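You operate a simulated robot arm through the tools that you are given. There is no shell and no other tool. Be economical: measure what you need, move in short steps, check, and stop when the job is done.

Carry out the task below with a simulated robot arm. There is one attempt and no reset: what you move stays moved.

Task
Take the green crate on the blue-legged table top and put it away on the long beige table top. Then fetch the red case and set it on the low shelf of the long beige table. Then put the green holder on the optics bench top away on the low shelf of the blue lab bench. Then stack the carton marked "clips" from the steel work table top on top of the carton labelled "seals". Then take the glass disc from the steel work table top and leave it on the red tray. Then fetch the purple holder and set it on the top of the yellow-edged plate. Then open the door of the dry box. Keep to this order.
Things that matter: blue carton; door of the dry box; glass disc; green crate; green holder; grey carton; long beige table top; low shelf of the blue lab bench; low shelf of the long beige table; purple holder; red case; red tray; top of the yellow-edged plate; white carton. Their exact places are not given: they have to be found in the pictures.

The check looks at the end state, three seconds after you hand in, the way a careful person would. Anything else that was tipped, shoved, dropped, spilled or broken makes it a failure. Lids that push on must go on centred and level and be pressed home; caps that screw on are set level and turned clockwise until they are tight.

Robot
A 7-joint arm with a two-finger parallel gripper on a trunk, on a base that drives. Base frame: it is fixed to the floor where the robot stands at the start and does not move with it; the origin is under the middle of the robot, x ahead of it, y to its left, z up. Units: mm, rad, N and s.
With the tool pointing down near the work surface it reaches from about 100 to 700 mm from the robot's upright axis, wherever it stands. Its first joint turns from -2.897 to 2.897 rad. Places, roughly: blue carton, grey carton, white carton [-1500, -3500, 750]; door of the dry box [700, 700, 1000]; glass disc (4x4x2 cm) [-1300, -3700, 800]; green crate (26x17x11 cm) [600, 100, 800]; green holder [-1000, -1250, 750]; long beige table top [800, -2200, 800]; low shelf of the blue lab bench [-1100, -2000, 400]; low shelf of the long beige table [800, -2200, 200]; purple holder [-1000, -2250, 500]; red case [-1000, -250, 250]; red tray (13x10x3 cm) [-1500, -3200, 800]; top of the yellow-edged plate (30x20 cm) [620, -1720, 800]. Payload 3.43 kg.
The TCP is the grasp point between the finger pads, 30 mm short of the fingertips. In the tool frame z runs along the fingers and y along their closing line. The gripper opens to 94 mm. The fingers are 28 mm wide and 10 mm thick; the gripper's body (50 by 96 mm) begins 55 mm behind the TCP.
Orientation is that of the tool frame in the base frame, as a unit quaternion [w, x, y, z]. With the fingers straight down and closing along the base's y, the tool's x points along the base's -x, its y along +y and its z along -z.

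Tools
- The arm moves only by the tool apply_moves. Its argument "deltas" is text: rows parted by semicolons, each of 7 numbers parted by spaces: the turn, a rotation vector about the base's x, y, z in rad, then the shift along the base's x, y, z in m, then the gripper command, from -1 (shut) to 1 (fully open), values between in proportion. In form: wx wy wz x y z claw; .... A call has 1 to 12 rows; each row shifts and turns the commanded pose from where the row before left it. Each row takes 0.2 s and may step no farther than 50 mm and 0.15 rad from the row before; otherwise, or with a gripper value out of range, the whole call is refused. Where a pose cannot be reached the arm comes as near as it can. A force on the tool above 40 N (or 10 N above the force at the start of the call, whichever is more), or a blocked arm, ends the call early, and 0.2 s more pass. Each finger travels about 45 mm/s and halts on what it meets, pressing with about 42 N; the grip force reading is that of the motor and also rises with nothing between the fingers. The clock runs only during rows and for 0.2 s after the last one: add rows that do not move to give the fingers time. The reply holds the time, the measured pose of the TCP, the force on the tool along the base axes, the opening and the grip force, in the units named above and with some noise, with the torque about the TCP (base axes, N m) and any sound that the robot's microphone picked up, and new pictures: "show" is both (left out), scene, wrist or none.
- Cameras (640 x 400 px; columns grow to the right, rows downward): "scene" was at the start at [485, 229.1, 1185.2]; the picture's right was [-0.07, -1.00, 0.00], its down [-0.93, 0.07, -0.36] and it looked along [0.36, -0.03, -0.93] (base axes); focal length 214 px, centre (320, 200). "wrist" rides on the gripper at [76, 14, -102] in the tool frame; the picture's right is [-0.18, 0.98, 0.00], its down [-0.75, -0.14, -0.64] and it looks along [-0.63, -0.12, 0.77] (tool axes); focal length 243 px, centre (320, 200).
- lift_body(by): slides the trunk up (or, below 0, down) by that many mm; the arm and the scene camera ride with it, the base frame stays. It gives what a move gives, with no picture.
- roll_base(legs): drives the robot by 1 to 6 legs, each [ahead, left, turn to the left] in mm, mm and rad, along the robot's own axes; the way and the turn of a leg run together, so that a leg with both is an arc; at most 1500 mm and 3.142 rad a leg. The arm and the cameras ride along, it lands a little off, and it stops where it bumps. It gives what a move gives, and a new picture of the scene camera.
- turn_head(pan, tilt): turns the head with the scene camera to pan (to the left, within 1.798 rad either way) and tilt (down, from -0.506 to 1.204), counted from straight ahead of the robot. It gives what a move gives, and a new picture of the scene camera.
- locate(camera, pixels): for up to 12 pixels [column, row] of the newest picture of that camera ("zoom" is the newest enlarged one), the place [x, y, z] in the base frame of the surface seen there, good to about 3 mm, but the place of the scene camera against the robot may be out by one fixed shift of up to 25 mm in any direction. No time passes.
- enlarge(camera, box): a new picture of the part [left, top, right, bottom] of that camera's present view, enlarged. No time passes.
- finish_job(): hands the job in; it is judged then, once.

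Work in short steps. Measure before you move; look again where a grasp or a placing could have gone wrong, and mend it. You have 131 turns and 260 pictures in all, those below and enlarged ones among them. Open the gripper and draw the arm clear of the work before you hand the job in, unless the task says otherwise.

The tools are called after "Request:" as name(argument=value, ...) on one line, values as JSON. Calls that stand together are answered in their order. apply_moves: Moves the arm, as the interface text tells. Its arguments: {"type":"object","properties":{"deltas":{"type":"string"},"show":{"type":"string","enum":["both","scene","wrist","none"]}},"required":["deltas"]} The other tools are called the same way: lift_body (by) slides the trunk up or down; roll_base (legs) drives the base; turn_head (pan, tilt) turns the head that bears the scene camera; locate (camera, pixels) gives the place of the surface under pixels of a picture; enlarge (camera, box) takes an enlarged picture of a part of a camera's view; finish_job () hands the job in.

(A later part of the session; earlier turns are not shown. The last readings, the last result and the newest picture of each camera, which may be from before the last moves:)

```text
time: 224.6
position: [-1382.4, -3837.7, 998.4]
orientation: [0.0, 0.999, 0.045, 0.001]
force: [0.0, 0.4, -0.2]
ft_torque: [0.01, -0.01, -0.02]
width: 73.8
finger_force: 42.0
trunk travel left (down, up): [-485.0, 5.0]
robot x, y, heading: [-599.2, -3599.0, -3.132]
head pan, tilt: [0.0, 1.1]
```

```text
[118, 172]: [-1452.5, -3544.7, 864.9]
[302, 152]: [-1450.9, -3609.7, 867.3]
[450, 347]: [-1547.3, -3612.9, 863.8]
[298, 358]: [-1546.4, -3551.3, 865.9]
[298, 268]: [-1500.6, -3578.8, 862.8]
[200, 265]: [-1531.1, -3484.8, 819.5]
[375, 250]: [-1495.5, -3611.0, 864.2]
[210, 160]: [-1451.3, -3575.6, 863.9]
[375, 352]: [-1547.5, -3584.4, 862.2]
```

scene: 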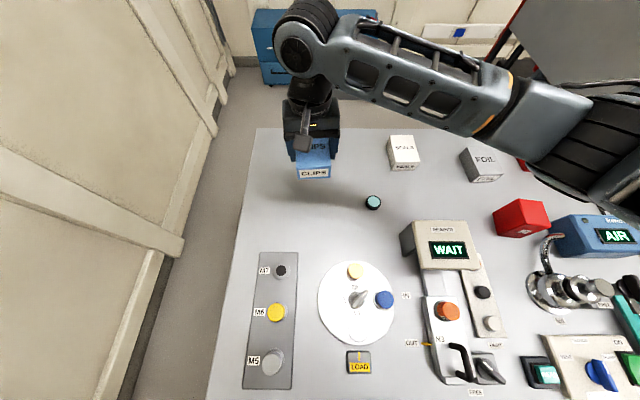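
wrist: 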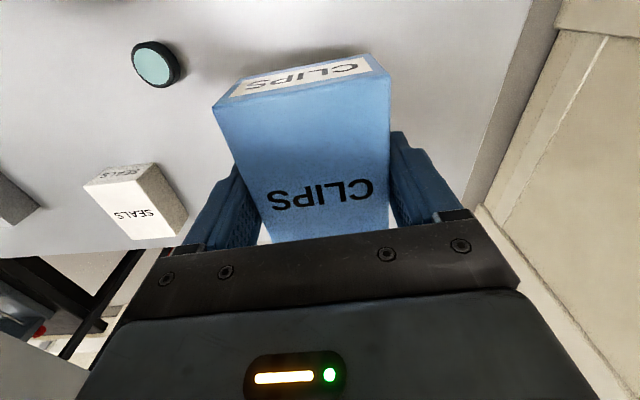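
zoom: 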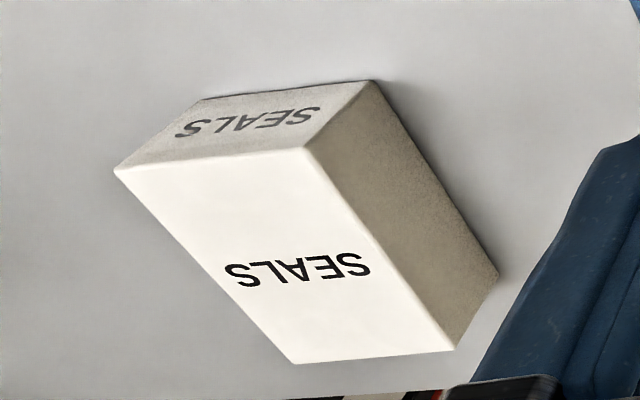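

Seals centre (−1499.5,−3580), top z≈865, yaw ≈0.05. I carry the clips carton over it, 60 mm above.

Request:
apply_moves(deltas="0 0 -0.006 -0.0198 0.0432 -0.006 -1;0 0 -0.006 -0.0198 0.0432 -0.006 -1;0 0 -0.006 -0.0198 0.0432 -0.006 -1;0 0 -0.006 -0.0198 0.0432 -0.006 -1;0 0 -0.006 -0.0198 0.0432 -0.006 -1;0 0 -0.005 -0.0198 0.0432 -0.006 -1;0 0 0 0 0 0 -1", show="both")

```text
time: 226.2
position: [-1499.7, -3577.8, 962.7]
orientation: [0.0, 1.0, 0.027, 0.001]
force: [0.0, -0.8, -0.6]
ft_torque: [-0.01, 0.0, 0.01]
width: 73.8
finger_force: 42.0
trunk travel left (down, up): [-485.0, 5.0]
robot x, y, heading: [-604.2, -3600.8, -3.137]
head pan, tilt: [0.0, 1.1]
```

scene: 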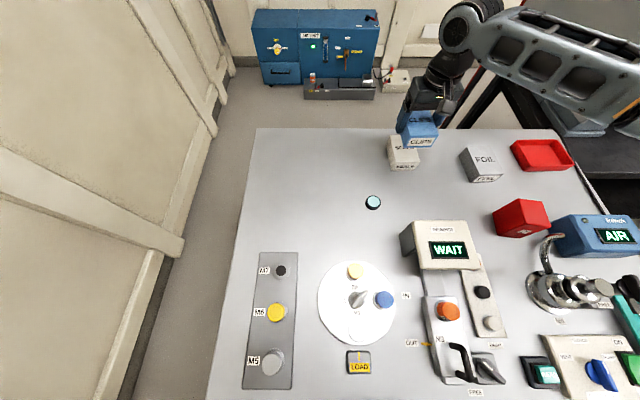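
wrist: 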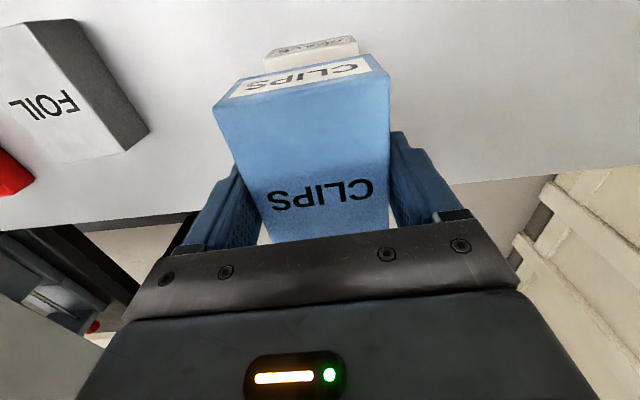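

Aligned within 2 mm. I lower to z≈903 with a small trim, then check contact.

Request:
apply_moves(deltas="0 0 0 -0.0015 -0.001 -0.03 -1;0 0 0 0 0 -0.025 -1;0 0 0 0 0 -0.004 -1;0 0 0 0 0 0 -1", show="both")

```text
time: 227.2
position: [-1501.2, -3580.0, 902.7]
orientation: [0.0, 1.0, 0.028, 0.001]
force: [0.0, -0.6, -0.2]
ft_torque: [0.0, 0.02, 0.02]
width: 73.5
finger_force: 42.0
trunk travel left (down, up): [-485.0, 5.0]
robot x, y, heading: [-598.1, -3600.0, -3.135]
head pan, tilt: [0.0, 1.1]
```

scene: 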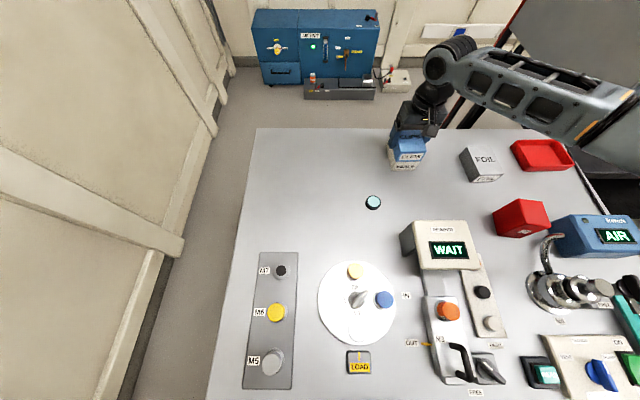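
wrist: 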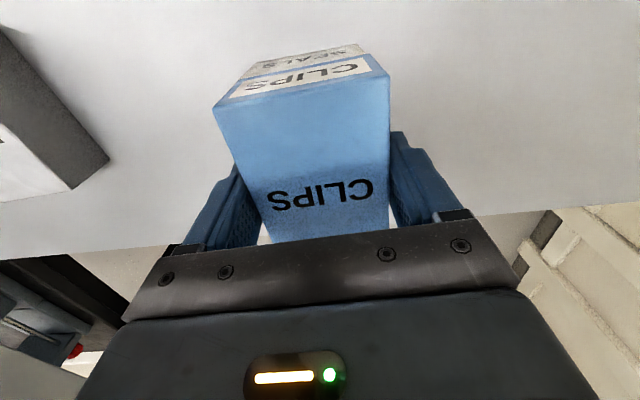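

Well aligned over the seals carton. I lower the last 1.5 mm, open and rise.

Request:
apply_moves(deltas="0 0 0 0 0 -0.0015 -1;0 0 0 0 0 0 -1;0 0 0 0 0 0 0.7;0 0 0 0 0 0 1;0 0 0 0 0 0 1;0 0 0 0 0 0.03 1;0 0 0 0 0 0.04 1;0 0 0 0 0 0.04 1;0 0 0 0 0 0 1", show="both")

```text
time: 229.2
position: [-1500.1, -3579.4, 1013.3]
orientation: [0.0, 1.0, 0.027, 0.001]
force: [-0.5, -0.4, 0.1]
ft_torque: [0.0, 0.04, -0.02]
width: 93.8
finger_force: 0.1
trunk travel left (down, up): [-485.0, 5.0]
robot x, y, heading: [-599.0, -3600.6, -3.134]
head pan, tilt: [0.0, 1.1]
```

scene: 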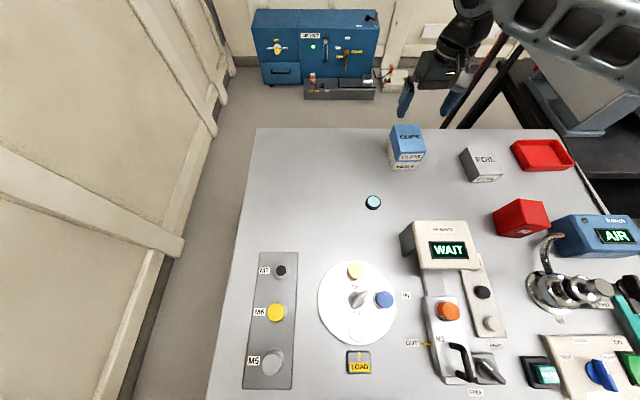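
wrist: 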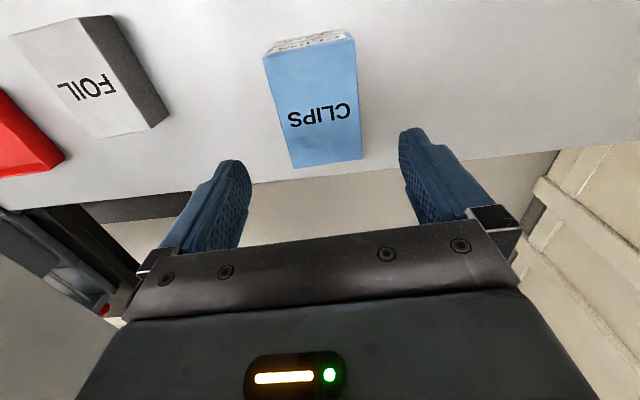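

The clips carton sits squarely on the seals carton. Now the glass disc: I move towards it at (−1338,−3681) for a close view.

Request:
apply_moves(deltas="0 0 0 0.04 -0.025 0 0;0 0 0 0.04 -0.025 0 0;0 0 0 0.04 -0.025 -0.02 0;0 0 0 0.04 -0.025 -0.03 0;0 0 0 0.02 -0.002 -0.03 0;0 0 0 0 0 0 0", show="wrist")

```text
refused: row 3 steps farther than a row can; nothing moved
```

The step was too long; I split it more finely.

Request:
apply_moves(deltas="0 0 0 0.035 -0.02 0 0;0 0 0 0.035 -0.02 0 0;0 0 0 0.035 -0.02 -0.02 0;0 0 0 0.035 -0.02 -0.02 0;0 0 0 0.035 -0.02 -0.02 0;0 0 0 0.005 -0.002 -0.02 0;0 0 0 0 0 0 0", show="wrist")

Request:
enlarge(camera="wrist", box=[240, 40, 440, 200])

```text
time: 230.8
position: [-1320.1, -3681.0, 931.3]
orientation: [-0.001, 1.0, 0.027, 0.0]
force: [-0.6, -0.3, 0.3]
ft_torque: [0.01, 0.03, -0.02]
width: 46.9
finger_force: 0.0
trunk travel left (down, up): [-485.0, 5.0]
robot x, y, heading: [-596.5, -3599.8, -3.132]
head pan, tilt: [0.0, 1.1]
```

wrist: 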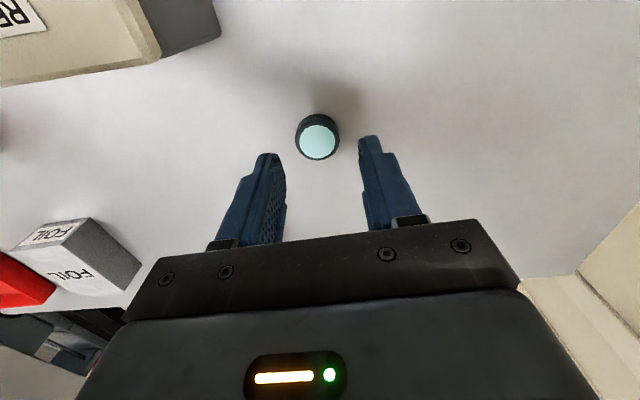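

```text
2.50 times, centred on (340, 120) of wrist
```

zoom: 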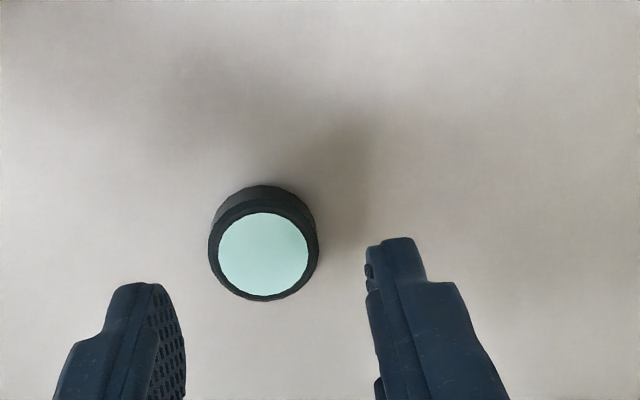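

I locate the disc's centre and rim.

Request:
locate(camera="zoom", pixels=[[263, 252], [213, 250], [315, 255], [265, 295], [263, 208], [262, 192]])

```text
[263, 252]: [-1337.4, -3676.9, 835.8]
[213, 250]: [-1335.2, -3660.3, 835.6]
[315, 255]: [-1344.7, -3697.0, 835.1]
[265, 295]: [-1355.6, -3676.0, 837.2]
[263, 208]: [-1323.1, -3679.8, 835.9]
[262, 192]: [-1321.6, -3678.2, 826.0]
```

Disc centre (−1339,−3678.5), top 836. I lower over it with the fingers at 60 mm and close.

Request:
apply_moves(deltas="0 0 0 -0.019 0.0025 0 0.3;0 0 0 0 0 -0.04 0.3;0 0 0 0 0 -0.03 0.3;0 0 0 0 0 -0.010 0.3;0 0 0 0 0 0 0.3;0 0 0 0 0 0 -1;0 0 0 0 0 0 -1;0 0 0 0 0 0 -1;0 0 0 0 0 0 -1", show="wrist")

```text
time: 232.8
position: [-1338.7, -3678.9, 850.3]
orientation: [0.0, 1.0, 0.027, 0.001]
force: [-0.1, -0.2, 0.1]
ft_torque: [0.0, -0.02, -0.02]
width: 38.1
finger_force: 41.9
trunk travel left (down, up): [-485.0, 5.0]
robot x, y, heading: [-596.8, -3598.6, -3.132]
head pan, tilt: [0.0, 1.1]
```

wrist: 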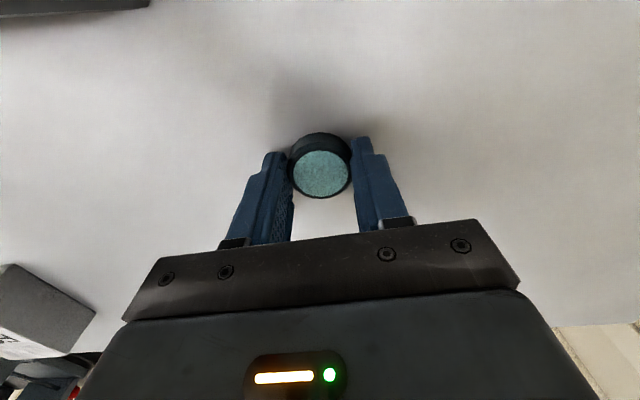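

Gripped at 38.1 mm. I lift to z≈1010 and shift the base right 190 and ahead 40 to bring the red tray within reach.

Request:
apply_moves(deltas="0 0 0 0 0 0.02 -1;0 0 0 0 0 0.045 -1;0 0 0 0 0 0.045 -1;0 0 0 0 0 0.045 -1;0 0 0 0 0 0 -1", show="none")

Request:
roll_base(legs=[[40, -190, 0]])

Request:
locate(camera="scene", pixels=[[320, 200]])

```text
time: 234.0
position: [-1340.7, -3681.2, 1005.0]
orientation: [-0.001, 1.0, 0.028, 0.001]
force: [0.7, -0.2, -0.3]
ft_torque: [0.02, 0.04, 0.0]
width: 38.4
finger_force: 41.7
trunk travel left (down, up): [-485.0, 5.0]
robot x, y, heading: [-601.0, -3599.0, -3.135]
head pan, tilt: [0.0, 1.1]
```

```text
time: 235.6
position: [-1382.3, -3489.6, 1006.6]
orientation: [0.0, 1.0, 0.025, 0.001]
force: [-0.1, 0.3, 0.3]
ft_torque: [0.01, 0.0, -0.03]
width: 38.2
finger_force: 42.1
trunk travel left (down, up): [-485.0, 5.0]
robot x, y, heading: [-640.0, -3406.7, -3.137]
head pan, tilt: [0.0, 1.1]
```

scene: 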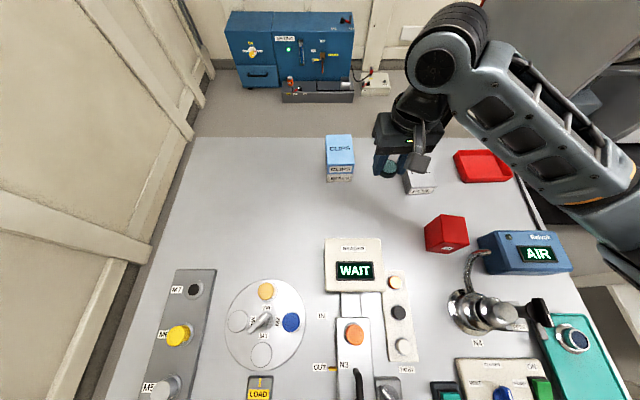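

```text
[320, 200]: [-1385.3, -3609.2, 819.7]
```

I locate the tray and move the disc towards it at height in steps.

Request:
locate(camera="scene", pixels=[[457, 153], [497, 150], [511, 180], [465, 183], [484, 167], [420, 180]])

Request:
apply_moves(deltas="0 0 0 -0.0125 0.042 0 -1;0 0 0 -0.0125 0.042 0 -1;0 0 0 -0.0125 0.042 0 -1;0 0 0 -0.0125 0.042 0 -1;0 0 0 -0.0125 0.042 0 -1;0 0 0 -0.0125 0.042 0 -1;0 0 0 0 0 0 -1", show="both")

```text
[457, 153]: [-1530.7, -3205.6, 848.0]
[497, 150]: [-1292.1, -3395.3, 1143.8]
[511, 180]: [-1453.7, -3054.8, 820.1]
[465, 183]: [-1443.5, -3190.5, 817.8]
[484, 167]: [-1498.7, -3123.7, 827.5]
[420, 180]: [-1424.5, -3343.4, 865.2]
```

```text
time: 237.2
position: [-1457.8, -3234.1, 1006.9]
orientation: [0.001, 1.0, 0.026, 0.0]
force: [-0.6, 0.4, -0.4]
ft_torque: [0.03, -0.02, -0.03]
width: 38.3
finger_force: 42.0
trunk travel left (down, up): [-485.0, 5.0]
robot x, y, heading: [-636.5, -3407.6, -3.133]
head pan, tilt: [0.0, 1.1]
```

scene: 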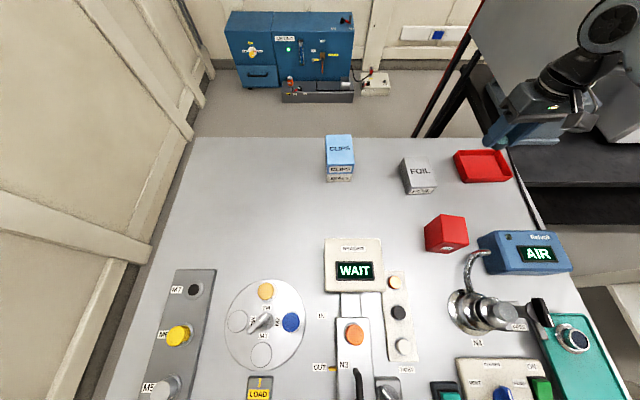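
wrist: 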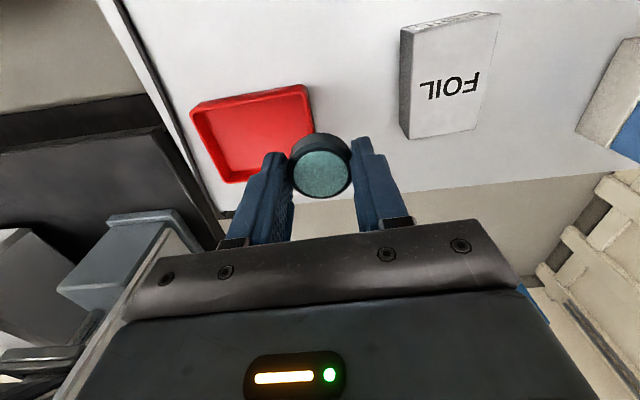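

The tray shows in the wrist view at (255,130). I measure its rim and floor.

Request:
locate(camera="wrist", pixels=[[195, 107], [303, 88], [312, 130], [228, 180], [250, 130], [265, 120], [240, 145], [285, 150], [222, 120]])

```text
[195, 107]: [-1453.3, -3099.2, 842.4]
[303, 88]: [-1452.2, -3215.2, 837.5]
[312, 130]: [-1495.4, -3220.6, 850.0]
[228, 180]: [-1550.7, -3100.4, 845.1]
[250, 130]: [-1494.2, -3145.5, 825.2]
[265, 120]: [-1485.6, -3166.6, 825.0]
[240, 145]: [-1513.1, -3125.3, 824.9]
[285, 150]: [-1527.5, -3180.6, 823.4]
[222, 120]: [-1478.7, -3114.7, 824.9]
```

Tray centre (−1502,−3159), floor z 825, rim 850. I move over the centre and lower to just above the rim first.

Request:
apply_moves(deltas="0 0 0 -0.022 0.0375 0 -1;0 0 0 -0.022 0.0375 0 -1;0 0 0 0 0 -0.045 -1;0 0 0 0 0 -0.045 -1;0 0 0 0 0 -0.03 -1;0 0 0 0 0 0 -1", show="both")

```text
time: 238.6
position: [-1503.1, -3161.3, 884.8]
orientation: [0.0, 1.0, 0.026, 0.001]
force: [0.3, -0.7, 0.1]
ft_torque: [-0.01, 0.03, 0.0]
width: 38.5
finger_force: 42.4
trunk travel left (down, up): [-485.0, 5.0]
robot x, y, heading: [-634.8, -3407.2, -3.133]
head pan, tilt: [0.0, 1.1]
```

scene: 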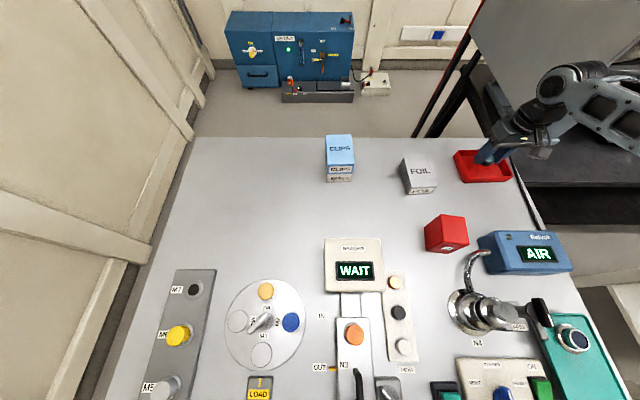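
wrist: 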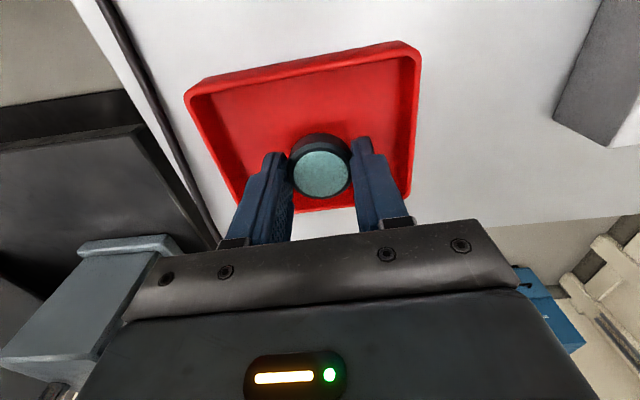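

The disc is centred over the tray. I lower to z≈856, release gently with a small opening, and rise.

Request:
apply_moves(deltas="0 0 0 0 0 -0.02 -1;0 0 0 0 0 -0.008 -1;0 0 0 0 0 -0.001 -1;0 0 0 0 0 0 -1;0 0 0 0 0 0 0;0 0 0 0 0 0 0.1;0 0 0 0 0 0 0.1;0 0 0 0 0 0.03 0.1;0 0 0 0 0 0.045 0.1;0 0 0 0 0 0.045 0.1;0 0 0 0 0 0.04 0.1;0 0 0 0 0 0 0.1", show="both")

```text
time: 241.2
position: [-1501.2, -3161.2, 1018.1]
orientation: [-0.001, 1.0, 0.026, 0.001]
force: [0.0, -0.3, -0.5]
ft_torque: [0.02, 0.02, 0.03]
width: 51.4
finger_force: 0.1
trunk travel left (down, up): [-485.0, 5.0]
robot x, y, heading: [-641.8, -3406.3, -3.134]
head pan, tilt: [0.0, 1.1]
```

scene: 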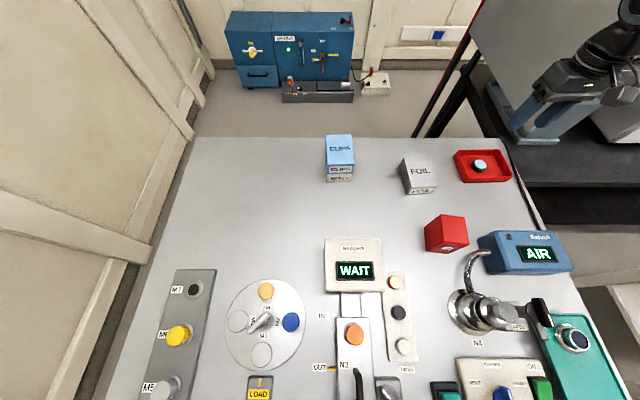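
wrist: 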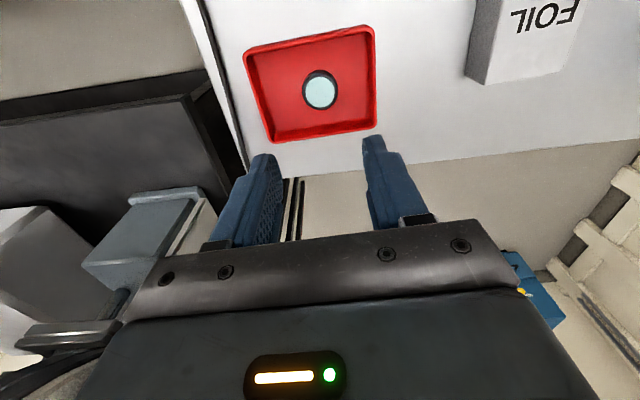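

The disc rests in the red tray. I draw the hand back towards the robot at height and then drive back out.

Request:
apply_moves(deltas="0 0 0 0.039 -0.02 0 0;0 0 0 0.039 -0.02 0 0;0 0 0 0.039 -0.02 0 0;0 0 0 0.039 -0.02 0 0;0 0 0 0.039 -0.02 0 0;0 0 0 0.039 -0.02 0 0;0 0 0 0.039 -0.02 0 0;0 0 0 0.02 -0.02 0 0;0 0 0 0 0 0 0", show="none")

Request:
roll_base(legs=[[-470, 0, 0], [0, -1080, 0]])

Request:
lift_body(by=-400)

Request:
turn_head(pan=0.0, tilt=0.95)

```text
time: 243.2
position: [-1209.7, -3322.2, 1015.9]
orientation: [0.0, 1.0, 0.026, 0.001]
force: [0.5, 0.2, -1.0]
ft_torque: [0.02, 0.04, -0.01]
width: 47.2
finger_force: 0.1
trunk travel left (down, up): [-485.0, 5.0]
robot x, y, heading: [-640.9, -3410.3, -3.136]
head pan, tilt: [0.0, 1.1]
```

```text
time: 251.1
position: [-770.5, -2248.1, 1015.8]
orientation: [0.0, 0.999, 0.033, 0.002]
force: [-0.1, -0.5, -0.1]
ft_torque: [0.01, -0.01, 0.0]
width: 47.0
finger_force: 0.0
trunk travel left (down, up): [-485.0, 5.0]
robot x, y, heading: [-197.3, -2326.6, -3.122]
head pan, tilt: [0.0, 1.1]
```

scene: 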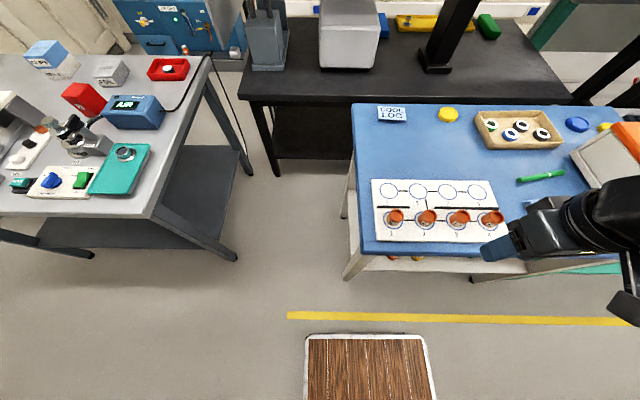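

```text
time: 253.2
position: [-772.1, -2247.0, 798.4]
orientation: [0.0, 0.999, 0.033, -0.008]
force: [3.6, -0.7, 24.0]
ft_torque: [0.37, 0.94, -0.05]
width: 47.2
finger_force: 0.0
trunk travel left (down, up): [-264.0, 226.0]
robot x, y, heading: [-201.5, -2328.8, -3.115]
head pan, tilt: [0.0, 1.1]
stopped: the force on the tool passed its limit at 114 N (the readings are from after the stop); the commanded pose is now the measured one
```

```text
time: 253.9
position: [-771.1, -2247.1, 798.1]
orientation: [0.001, 0.999, 0.033, -0.007]
force: [7.8, 0.1, 29.7]
ft_torque: [0.45, 1.28, -0.08]
width: 47.2
finger_force: 0.1
trunk travel left (down, up): [-264.0, 226.0]
robot x, y, heading: [-201.1, -2325.1, -3.118]
head pan, tilt: [0.0, 0.949]
```

scene: 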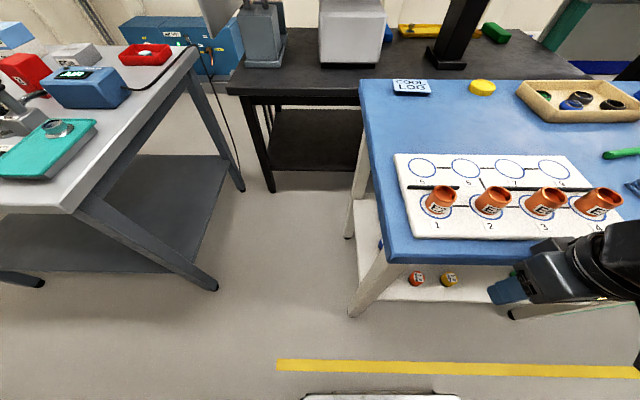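

The hand pressed on the blue bench's edge while lowering; the copper cups on it still stand. I raise at once, back away, and then lower in free space.

Request:
lift_body(by=60)

Request:
roll_base(legs=[[-130, 0, 0]])

```text
time: 254.9
position: [-770.9, -2246.8, 859.1]
orientation: [0.0, 0.999, 0.033, -0.007]
force: [-0.8, 0.6, -1.0]
ft_torque: [0.01, -0.01, 0.04]
width: 47.1
finger_force: 0.1
trunk travel left (down, up): [-324.0, 166.0]
robot x, y, heading: [-199.9, -2327.9, -3.119]
head pan, tilt: [0.0, 0.949]
```

```text
time: 256.2
position: [-640.9, -2244.6, 858.1]
orientation: [0.0, 0.999, 0.033, -0.006]
force: [0.4, -0.2, 0.2]
ft_torque: [-0.03, -0.02, 0.03]
width: 46.9
finger_force: 0.2
trunk travel left (down, up): [-324.0, 166.0]
robot x, y, heading: [-67.3, -2321.1, -3.125]
head pan, tilt: [0.0, 0.949]
```

scene: 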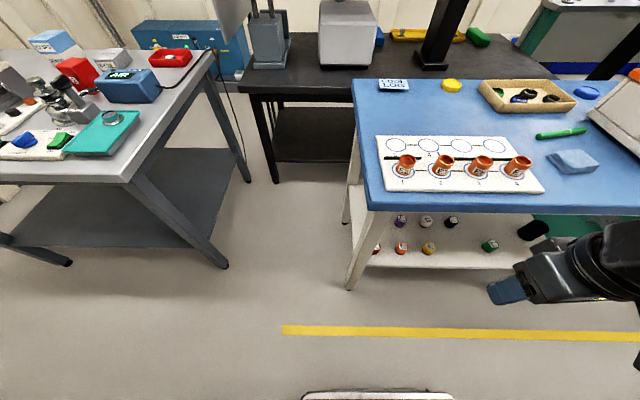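

Everything on the bench still stands in place. I now lower the trunk in free space and look under the bench.

Request:
enlarge(camera="scene", box=[350, 70, 640, 270])

Request:
lift_body(by=-310)

Request:
turn_head(pan=-0.2, tilt=0.7)

```text
2.00 times, centred on (495, 170) of scene
```

zoom: 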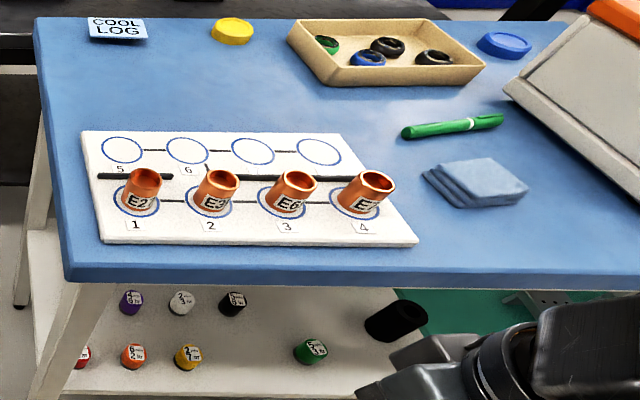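

```text
time: 259.3
position: [-639.8, -2242.9, 548.3]
orientation: [0.0, 0.999, 0.032, -0.007]
force: [-0.1, -0.3, 0.4]
ft_torque: [-0.01, -0.04, -0.01]
width: 47.0
finger_force: 0.0
trunk travel left (down, up): [-14.0, 476.0]
robot x, y, heading: [-64.9, -2324.4, -3.121]
head pan, tilt: [0.0, 0.949]
```

```text
time: 260.0
position: [-640.9, -2243.5, 548.4]
orientation: [0.0, 0.999, 0.032, -0.007]
force: [-0.2, -1.6, -0.6]
ft_torque: [-0.01, 0.02, 0.01]
width: 46.8
finger_force: 0.0
trunk travel left (down, up): [-14.0, 476.0]
robot x, y, heading: [-69.9, -2322.5, -3.122]
head pan, tilt: [-0.201, 0.7]
```

scene: 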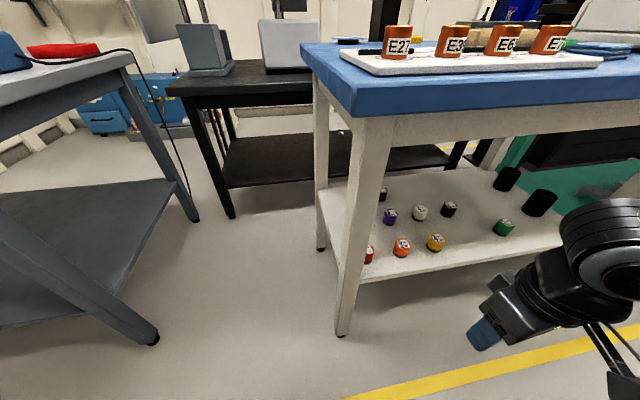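

I locate the holders from here: purple (390,216), orange (401,246), white (420,212), blue hidden by the leg.

Request:
locate(camera="scene", pixels=[[390, 212], [390, 222], [401, 243], [401, 254], [420, 206], [435, 237], [369, 250], [449, 204], [350, 250], [500, 222]])

```text
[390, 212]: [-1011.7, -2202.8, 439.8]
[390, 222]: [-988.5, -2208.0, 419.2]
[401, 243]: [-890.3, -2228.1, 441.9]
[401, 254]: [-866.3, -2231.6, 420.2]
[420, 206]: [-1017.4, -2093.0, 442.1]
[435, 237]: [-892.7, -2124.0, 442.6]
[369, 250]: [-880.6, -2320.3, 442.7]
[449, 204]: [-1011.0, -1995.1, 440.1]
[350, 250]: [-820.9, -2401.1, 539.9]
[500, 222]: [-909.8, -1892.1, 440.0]
```

Now I square the yaw, tilt the tool 25° forward and lower to z≈490 before going under the apron.

Request:
apply_moves(deltas="0 0.105 -0.016 0 0 -0.015 0.3;0 0.105 -0.016 0 0 -0.015 0.3;0 0.106 -0.016 0 0 -0.015 0.3;0 0.106 -0.016 0 0 -0.013 0.3;0 0 0 -0.04 0.008 0 0.3;0 0 0 -0.04 0.007 0 0.3;0 0 0 -0.04 0.007 0 0.3;0 0 0 -0.04 0.007 0 0.3;0 0 0 -0.04 0.007 0 0.3;0 0 0 0 0 0 0.3", show="both")

```text
time: 262.2
position: [-841.1, -2205.9, 489.2]
orientation: [-0.007, 0.976, 0.0, -0.217]
force: [0.2, 1.4, 0.4]
ft_torque: [-0.03, 0.0, 0.01]
width: 61.1
finger_force: 0.0
trunk travel left (down, up): [-14.0, 476.0]
robot x, y, heading: [-65.7, -2324.7, -3.123]
head pan, tilt: [-0.201, 0.7]
```

scene: 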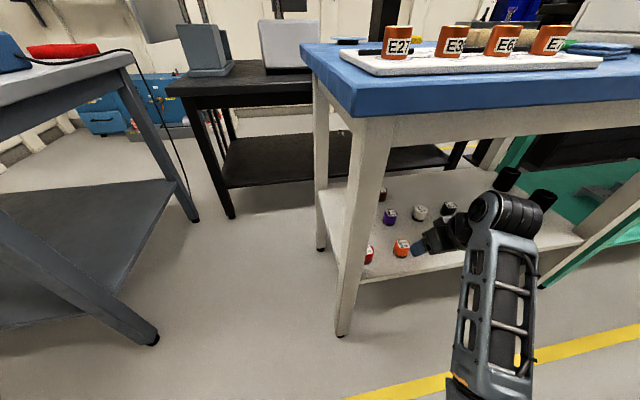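
wrist: 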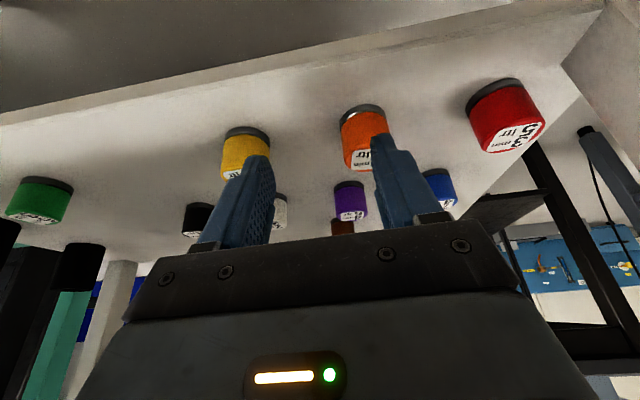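

I locate the purple holder (350,200), orange and neighbours from the wrist.

Request:
locate(camera="wrist", pixels=[[350, 217], [350, 200], [335, 216], [365, 216], [358, 155], [245, 140], [437, 185], [343, 135], [383, 135], [40, 200]])

Request:
enlarge(camera="wrist", box=[200, 90, 480, 250])

```text
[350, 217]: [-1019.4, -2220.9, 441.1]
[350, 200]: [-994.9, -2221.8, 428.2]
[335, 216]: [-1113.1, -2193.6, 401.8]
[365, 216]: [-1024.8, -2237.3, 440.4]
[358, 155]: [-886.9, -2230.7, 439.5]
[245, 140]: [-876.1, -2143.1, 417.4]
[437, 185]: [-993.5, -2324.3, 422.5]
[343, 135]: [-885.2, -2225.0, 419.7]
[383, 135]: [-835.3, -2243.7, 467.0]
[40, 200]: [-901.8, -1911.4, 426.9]
```

```text
2.29 times, centred on (340, 170) of wrist
```

zoom: 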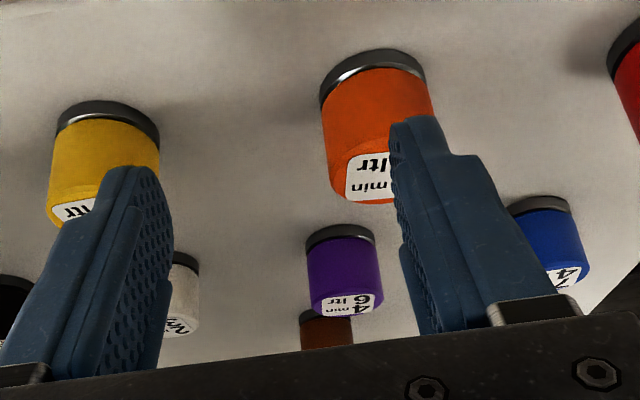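

The path passes over the orange holder, so the forearm's clearance to the apron matters. I locate the forearm's upper side and the apron here.

Request:
locate(camera="scene", pixels=[[500, 205], [520, 215], [500, 240], [490, 250], [520, 300], [475, 370], [460, 390], [480, 130], [560, 125], [520, 130]])

```text
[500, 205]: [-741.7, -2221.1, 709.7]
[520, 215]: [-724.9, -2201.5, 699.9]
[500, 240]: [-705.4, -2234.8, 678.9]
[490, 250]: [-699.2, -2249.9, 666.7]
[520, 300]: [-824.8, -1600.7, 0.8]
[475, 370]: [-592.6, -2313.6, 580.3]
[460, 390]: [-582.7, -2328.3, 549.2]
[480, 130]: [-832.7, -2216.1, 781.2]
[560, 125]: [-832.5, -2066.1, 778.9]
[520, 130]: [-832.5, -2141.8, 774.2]
```

The forearm slopes downward from the wrist (top z≈710), so there is ~55 mm clearance. I advance above the orange holder to x≈−1008.

Request:
apply_moves(deltas="0 0 0 -0.042 -0.004 0 0.3;0 0 0 -0.042 -0.004 0 0.3;0 0 0 -0.042 -0.004 0 0.3;0 0 0 -0.041 -0.004 0 0.3;0 0 0 0 0 0 0.3", show="both")

```text
time: 263.4
position: [-1005.8, -2224.6, 488.4]
orientation: [-0.007, 0.976, 0.0, -0.215]
force: [0.6, 0.0, -0.2]
ft_torque: [-0.01, 0.02, 0.04]
width: 61.1
finger_force: 0.1
trunk travel left (down, up): [-14.0, 476.0]
robot x, y, heading: [-70.4, -2323.7, -3.125]
head pan, tilt: [-0.201, 0.7]
```

scene: 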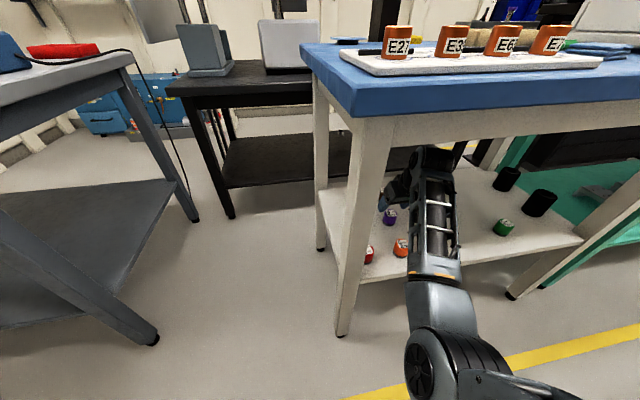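
wrist: 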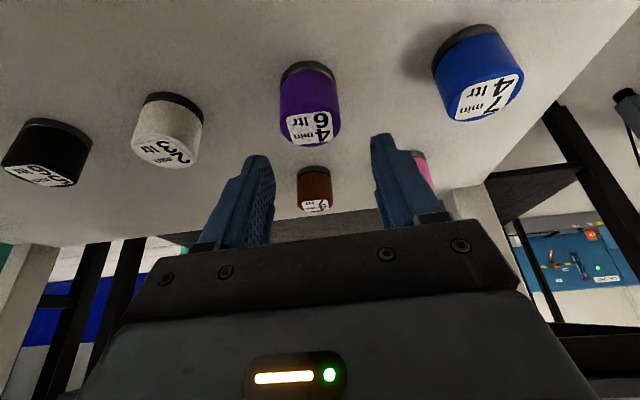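

I locate the purple holder again from this close view.

Request:
locate(camera="wrist", pixels=[[310, 128], [290, 125], [333, 125], [310, 140], [282, 100], [337, 95], [310, 95], [262, 165], [378, 140]])

```text
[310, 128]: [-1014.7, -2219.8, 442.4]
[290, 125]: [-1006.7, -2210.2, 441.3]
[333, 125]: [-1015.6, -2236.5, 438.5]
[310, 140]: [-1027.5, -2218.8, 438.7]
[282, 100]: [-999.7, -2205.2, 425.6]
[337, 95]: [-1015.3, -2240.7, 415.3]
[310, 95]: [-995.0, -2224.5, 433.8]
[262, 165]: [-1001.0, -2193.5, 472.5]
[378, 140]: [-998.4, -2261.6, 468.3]
```

The holder is centred between the fingers (centre (−1013,−2223)). I lower to z≈438 and close.

Request:
apply_moves(deltas="0 0 0 -0.001 0.0015 -0.025 0.3;0 0 0 0 0 -0.02 0.3;0 0 0 0 0 -0.005 0.3;0 0 0 0 0 0 0.3;0 0 0 0 0 0 -1;0 0 0 0 0 0 -1;0 0 0 0 0 0 -1;0 0 0 0 0 0 -1", show="both")

```text
time: 265.2
position: [-1008.5, -2223.6, 439.4]
orientation: [-0.006, 0.977, 0.0, -0.215]
force: [0.7, -0.5, 0.9]
ft_torque: [-0.06, 0.0, 0.05]
width: 38.4
finger_force: 41.7
trunk travel left (down, up): [-14.0, 476.0]
robot x, y, heading: [-67.8, -2327.2, -3.126]
head pan, tilt: [-0.201, 0.7]
```

scene: 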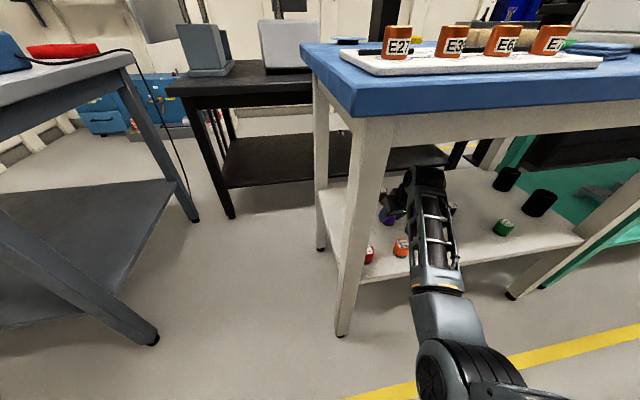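
wrist: 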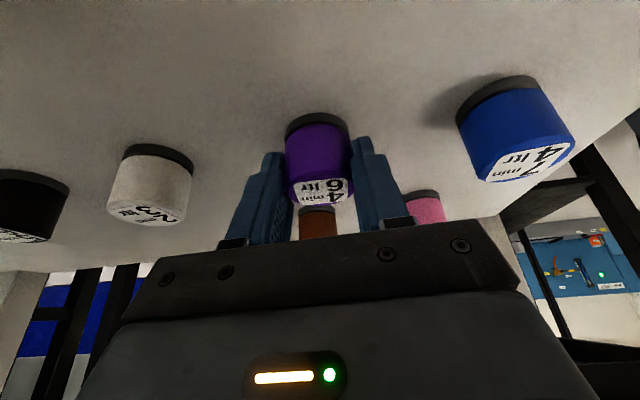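

Gripped at 38.4 mm. I lift 62 mm and retract back over the orange holder.

Request:
apply_moves(deltas="0 0 0 0 0 0.02 -1;0 0 0 0 0 0.042 -1;0 0 0 0.045 0.002 0 -1;0 0 0 0.045 0.002 0 -1;0 0 0 0.045 0.002 0 -1;0 0 0 0.045 0.002 0 -1;0 0 0 0.045 0.002 0 -1;0 0 0 0.045 0.002 0 -1;0 0 0 0.045 0.002 0 -1;0 0 0 0.045 0.002 0 -1;0 0 0 0 0 0 -1", show="both")

```text
time: 267.6
position: [-648.6, -2204.6, 503.3]
orientation: [-0.008, 0.976, 0.0, -0.216]
force: [-0.1, -0.1, -0.8]
ft_torque: [0.0, -0.01, 0.03]
width: 38.8
finger_force: 42.2
trunk travel left (down, up): [-14.0, 476.0]
robot x, y, heading: [-69.7, -2325.6, -3.123]
head pan, tilt: [-0.201, 0.7]
```

scene: 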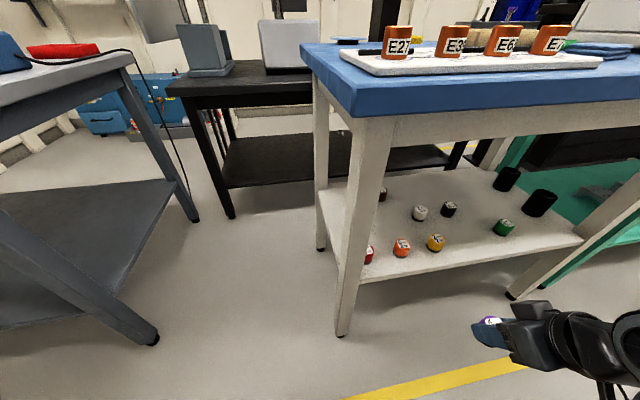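
wrist: 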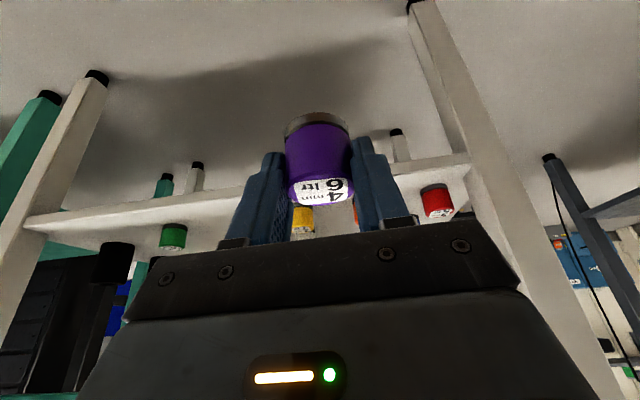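

The purple holder is held upright. I raise the trunk, turn round to face the beige table, and strafe to the yellow-edged plate.

Request:
lift_body(by=400)

Request:
roll_base(legs=[[60, 0, 0], [0, 0, 1.56], [0, 0, 1.56], [0, 720, 0]])

Request:
turn_head(pan=-0.3, tilt=0.8)

```text
time: 271.5
position: [-650.2, -2204.1, 902.0]
orientation: [-0.008, 0.976, 0.0, -0.215]
force: [0.2, -0.4, -0.7]
ft_torque: [0.0, 0.0, -0.01]
width: 38.5
finger_force: 42.0
trunk travel left (down, up): [-414.0, 76.0]
robot x, y, heading: [-70.6, -2320.6, -3.119]
head pan, tilt: [-0.201, 0.7]
```

```text
time: 283.6
position: [443.5, -1733.6, 903.9]
orientation: [0.215, 0.008, 0.976, -0.009]
force: [-0.9, 0.2, -0.8]
ft_torque: [-0.01, -0.01, 0.01]
width: 38.7
finger_force: 42.2
trunk travel left (down, up): [-414.0, 76.0]
robot x, y, heading: [-135.3, -1608.6, 0.006]
head pan, tilt: [-0.201, 0.7]
```

scene: 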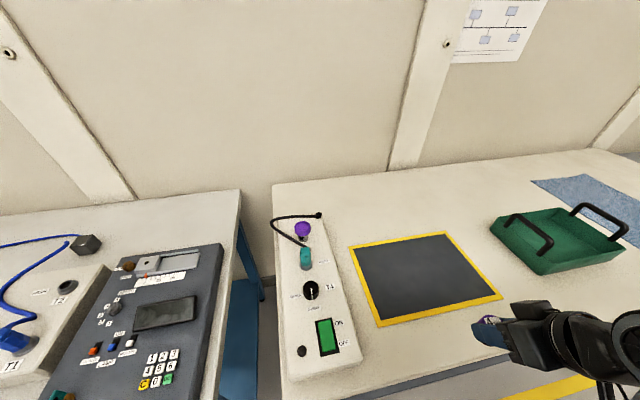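

```text
time: 284.2
position: [444.6, -1733.5, 902.9]
orientation: [0.215, 0.007, 0.976, -0.009]
force: [0.4, -1.0, -1.3]
ft_torque: [0.02, 0.02, -0.04]
width: 38.4
finger_force: 42.0
trunk travel left (down, up): [-414.0, 76.0]
robot x, y, heading: [-136.1, -1606.2, -0.001]
head pan, tilt: [-0.3, 0.799]
```

scene: 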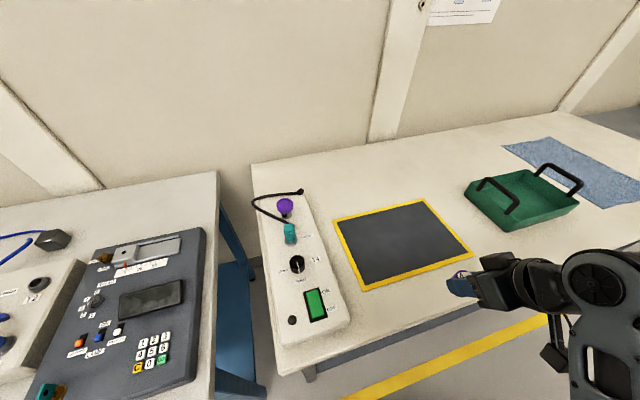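

I measure the plate: corners (335,218), (428,200), (470,258), (362,288), and its surface.

Request:
locate(camera="scene", pixels=[[336, 220], [427, 201], [470, 256], [364, 288], [400, 240], [420, 230], [380, 250], [330, 300], [460, 285]])

Request:
locate(camera="wrist", pixels=[[320, 60], [320, 30], [200, 60], [450, 60]])

Request:
apply_moves(deltas="0 0 0 0.03 0 0 -1;0 0 0 0 0 0 -1", show="wrist")

```text
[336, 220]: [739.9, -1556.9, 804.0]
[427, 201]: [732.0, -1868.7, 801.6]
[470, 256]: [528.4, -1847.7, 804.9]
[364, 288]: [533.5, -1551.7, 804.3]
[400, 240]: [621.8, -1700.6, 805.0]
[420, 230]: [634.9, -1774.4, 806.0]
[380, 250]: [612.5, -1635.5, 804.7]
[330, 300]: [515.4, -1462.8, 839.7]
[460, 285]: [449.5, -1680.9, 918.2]
```

```text
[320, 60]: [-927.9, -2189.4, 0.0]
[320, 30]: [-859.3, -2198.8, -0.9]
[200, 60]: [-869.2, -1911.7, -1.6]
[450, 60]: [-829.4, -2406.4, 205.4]
```

```text
time: 284.9
position: [474.0, -1734.4, 903.8]
orientation: [0.216, 0.007, 0.976, -0.009]
force: [-0.2, -0.9, -0.5]
ft_torque: [-0.03, -0.03, -0.02]
width: 38.6
finger_force: 41.8
trunk travel left (down, up): [-414.0, 76.0]
robot x, y, heading: [-135.2, -1604.3, 0.004]
head pan, tilt: [-0.3, 0.799]
```

wrist: 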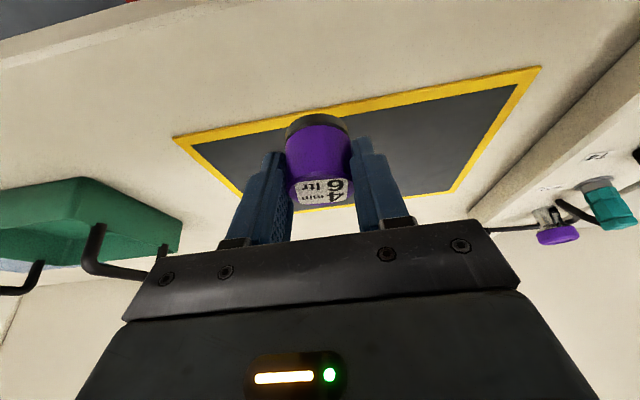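

Plate spans x≈530–736, y≈−1560…−1875, z≈805. I confirm its height with the wrist camera and carry the holder to the plate's middle.

Request:
locate(camera="wrist", pixels=[[430, 150], [240, 150], [180, 137], [535, 72], [400, 130], [455, 190]])

Request:
apply_moves(deltas="0 0 0 0.04 0.005 0 -1;0 0 0 0.04 0.005 0 -1;0 0 0 0.04 0.004 -0.01 -1;0 0 0 0.026 0 -0.03 -1;0 0 0 0 0 0 -1", show="both")

```text
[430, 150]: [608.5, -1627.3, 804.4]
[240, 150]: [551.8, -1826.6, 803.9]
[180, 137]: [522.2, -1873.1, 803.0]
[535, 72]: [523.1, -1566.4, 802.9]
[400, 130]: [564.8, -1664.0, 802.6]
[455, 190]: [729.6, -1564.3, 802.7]
```

```text
time: 286.1
position: [618.8, -1720.0, 864.1]
orientation: [0.216, 0.007, 0.976, -0.009]
force: [-0.4, 0.4, -1.4]
ft_torque: [0.0, -0.02, 0.01]
width: 38.6
finger_force: 41.9
trunk travel left (down, up): [-414.0, 76.0]
robot x, y, heading: [-135.6, -1605.4, 0.004]
head pan, tilt: [-0.3, 0.799]
```

scene: 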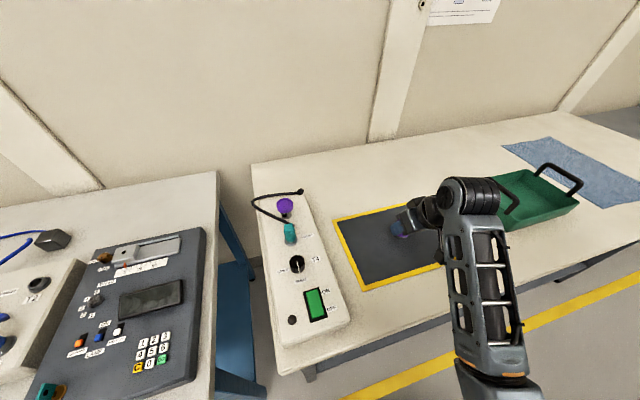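
wrist: 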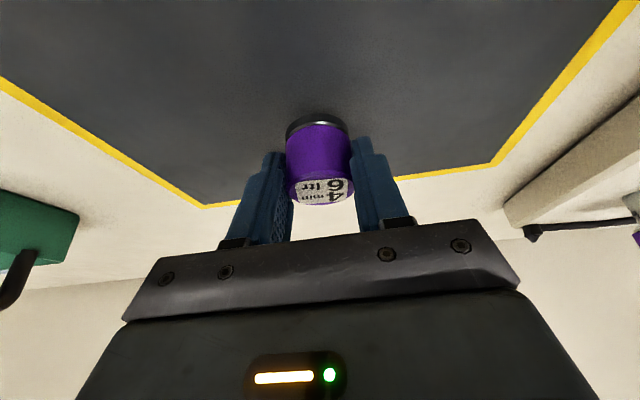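

I lower the holder onto the plate (TCP to ≈843.5) and watch for contact.

Request:
apply_moves(deltas="0 0 0 0 0 -0.012 -1;0 0 0 0 0 -0.006 -1;0 0 0 0 0 -0.0015 -1;0 0 0 0 0 0 -1", show="none")

```text
time: 287.1
position: [619.8, -1720.6, 845.4]
orientation: [0.218, 0.008, 0.976, -0.009]
force: [-4.1, -0.2, 26.2]
ft_torque: [0.49, 0.01, 0.18]
width: 38.3
finger_force: 41.9
trunk travel left (down, up): [-414.0, 76.0]
robot x, y, heading: [-136.5, -1604.0, 0.004]
head pan, tilt: [-0.3, 0.799]
```

Contact reached. I ease up 1.5 mm, open, and withdraw up along the tool axis.

Request:
apply_moves(deltas="0 0 0 0 0 0.0015 -1;0 0 0 0 0 0 -0.1;0 0 0 0 0 0 0.1;0 0 0 0 0 0 0.1;0 0 0 -0.01 0 0.03 0.1;0 0 0 -0.015 0 0.04 0.1;0 0 0 -0.03 0 0.03 0.1;0 0 0 -0.045 0 0 0.1;0 0 0 -0.045 0 0 0.1;0 0 0 -0.04 0 0 0.1;0 0 0 0 0 0 0.1", show="both")

```text
time: 289.4
position: [453.9, -1729.4, 926.8]
orientation: [0.216, 0.007, 0.976, -0.008]
force: [-0.1, 0.7, 0.4]
ft_torque: [-0.01, 0.0, 0.01]
width: 51.4
finger_force: 0.1
out of reach, approached as far as the arm can: row 10
trunk travel left (down, up): [-414.0, 76.0]
robot x, y, heading: [-134.1, -1603.8, 0.001]
head pan, tilt: [-0.3, 0.799]
```

scene: 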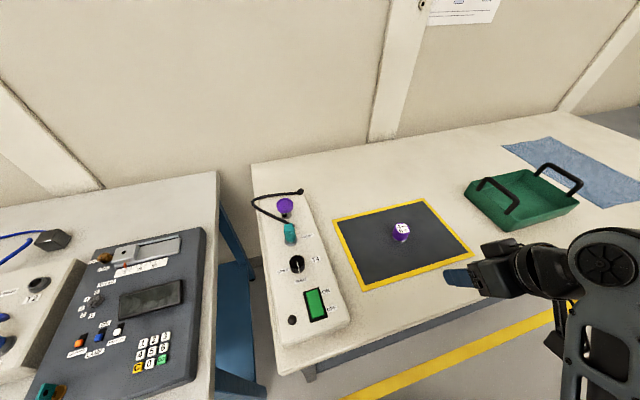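
wrist: 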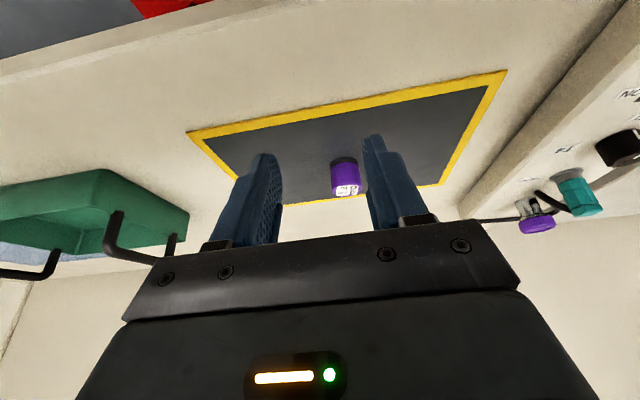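

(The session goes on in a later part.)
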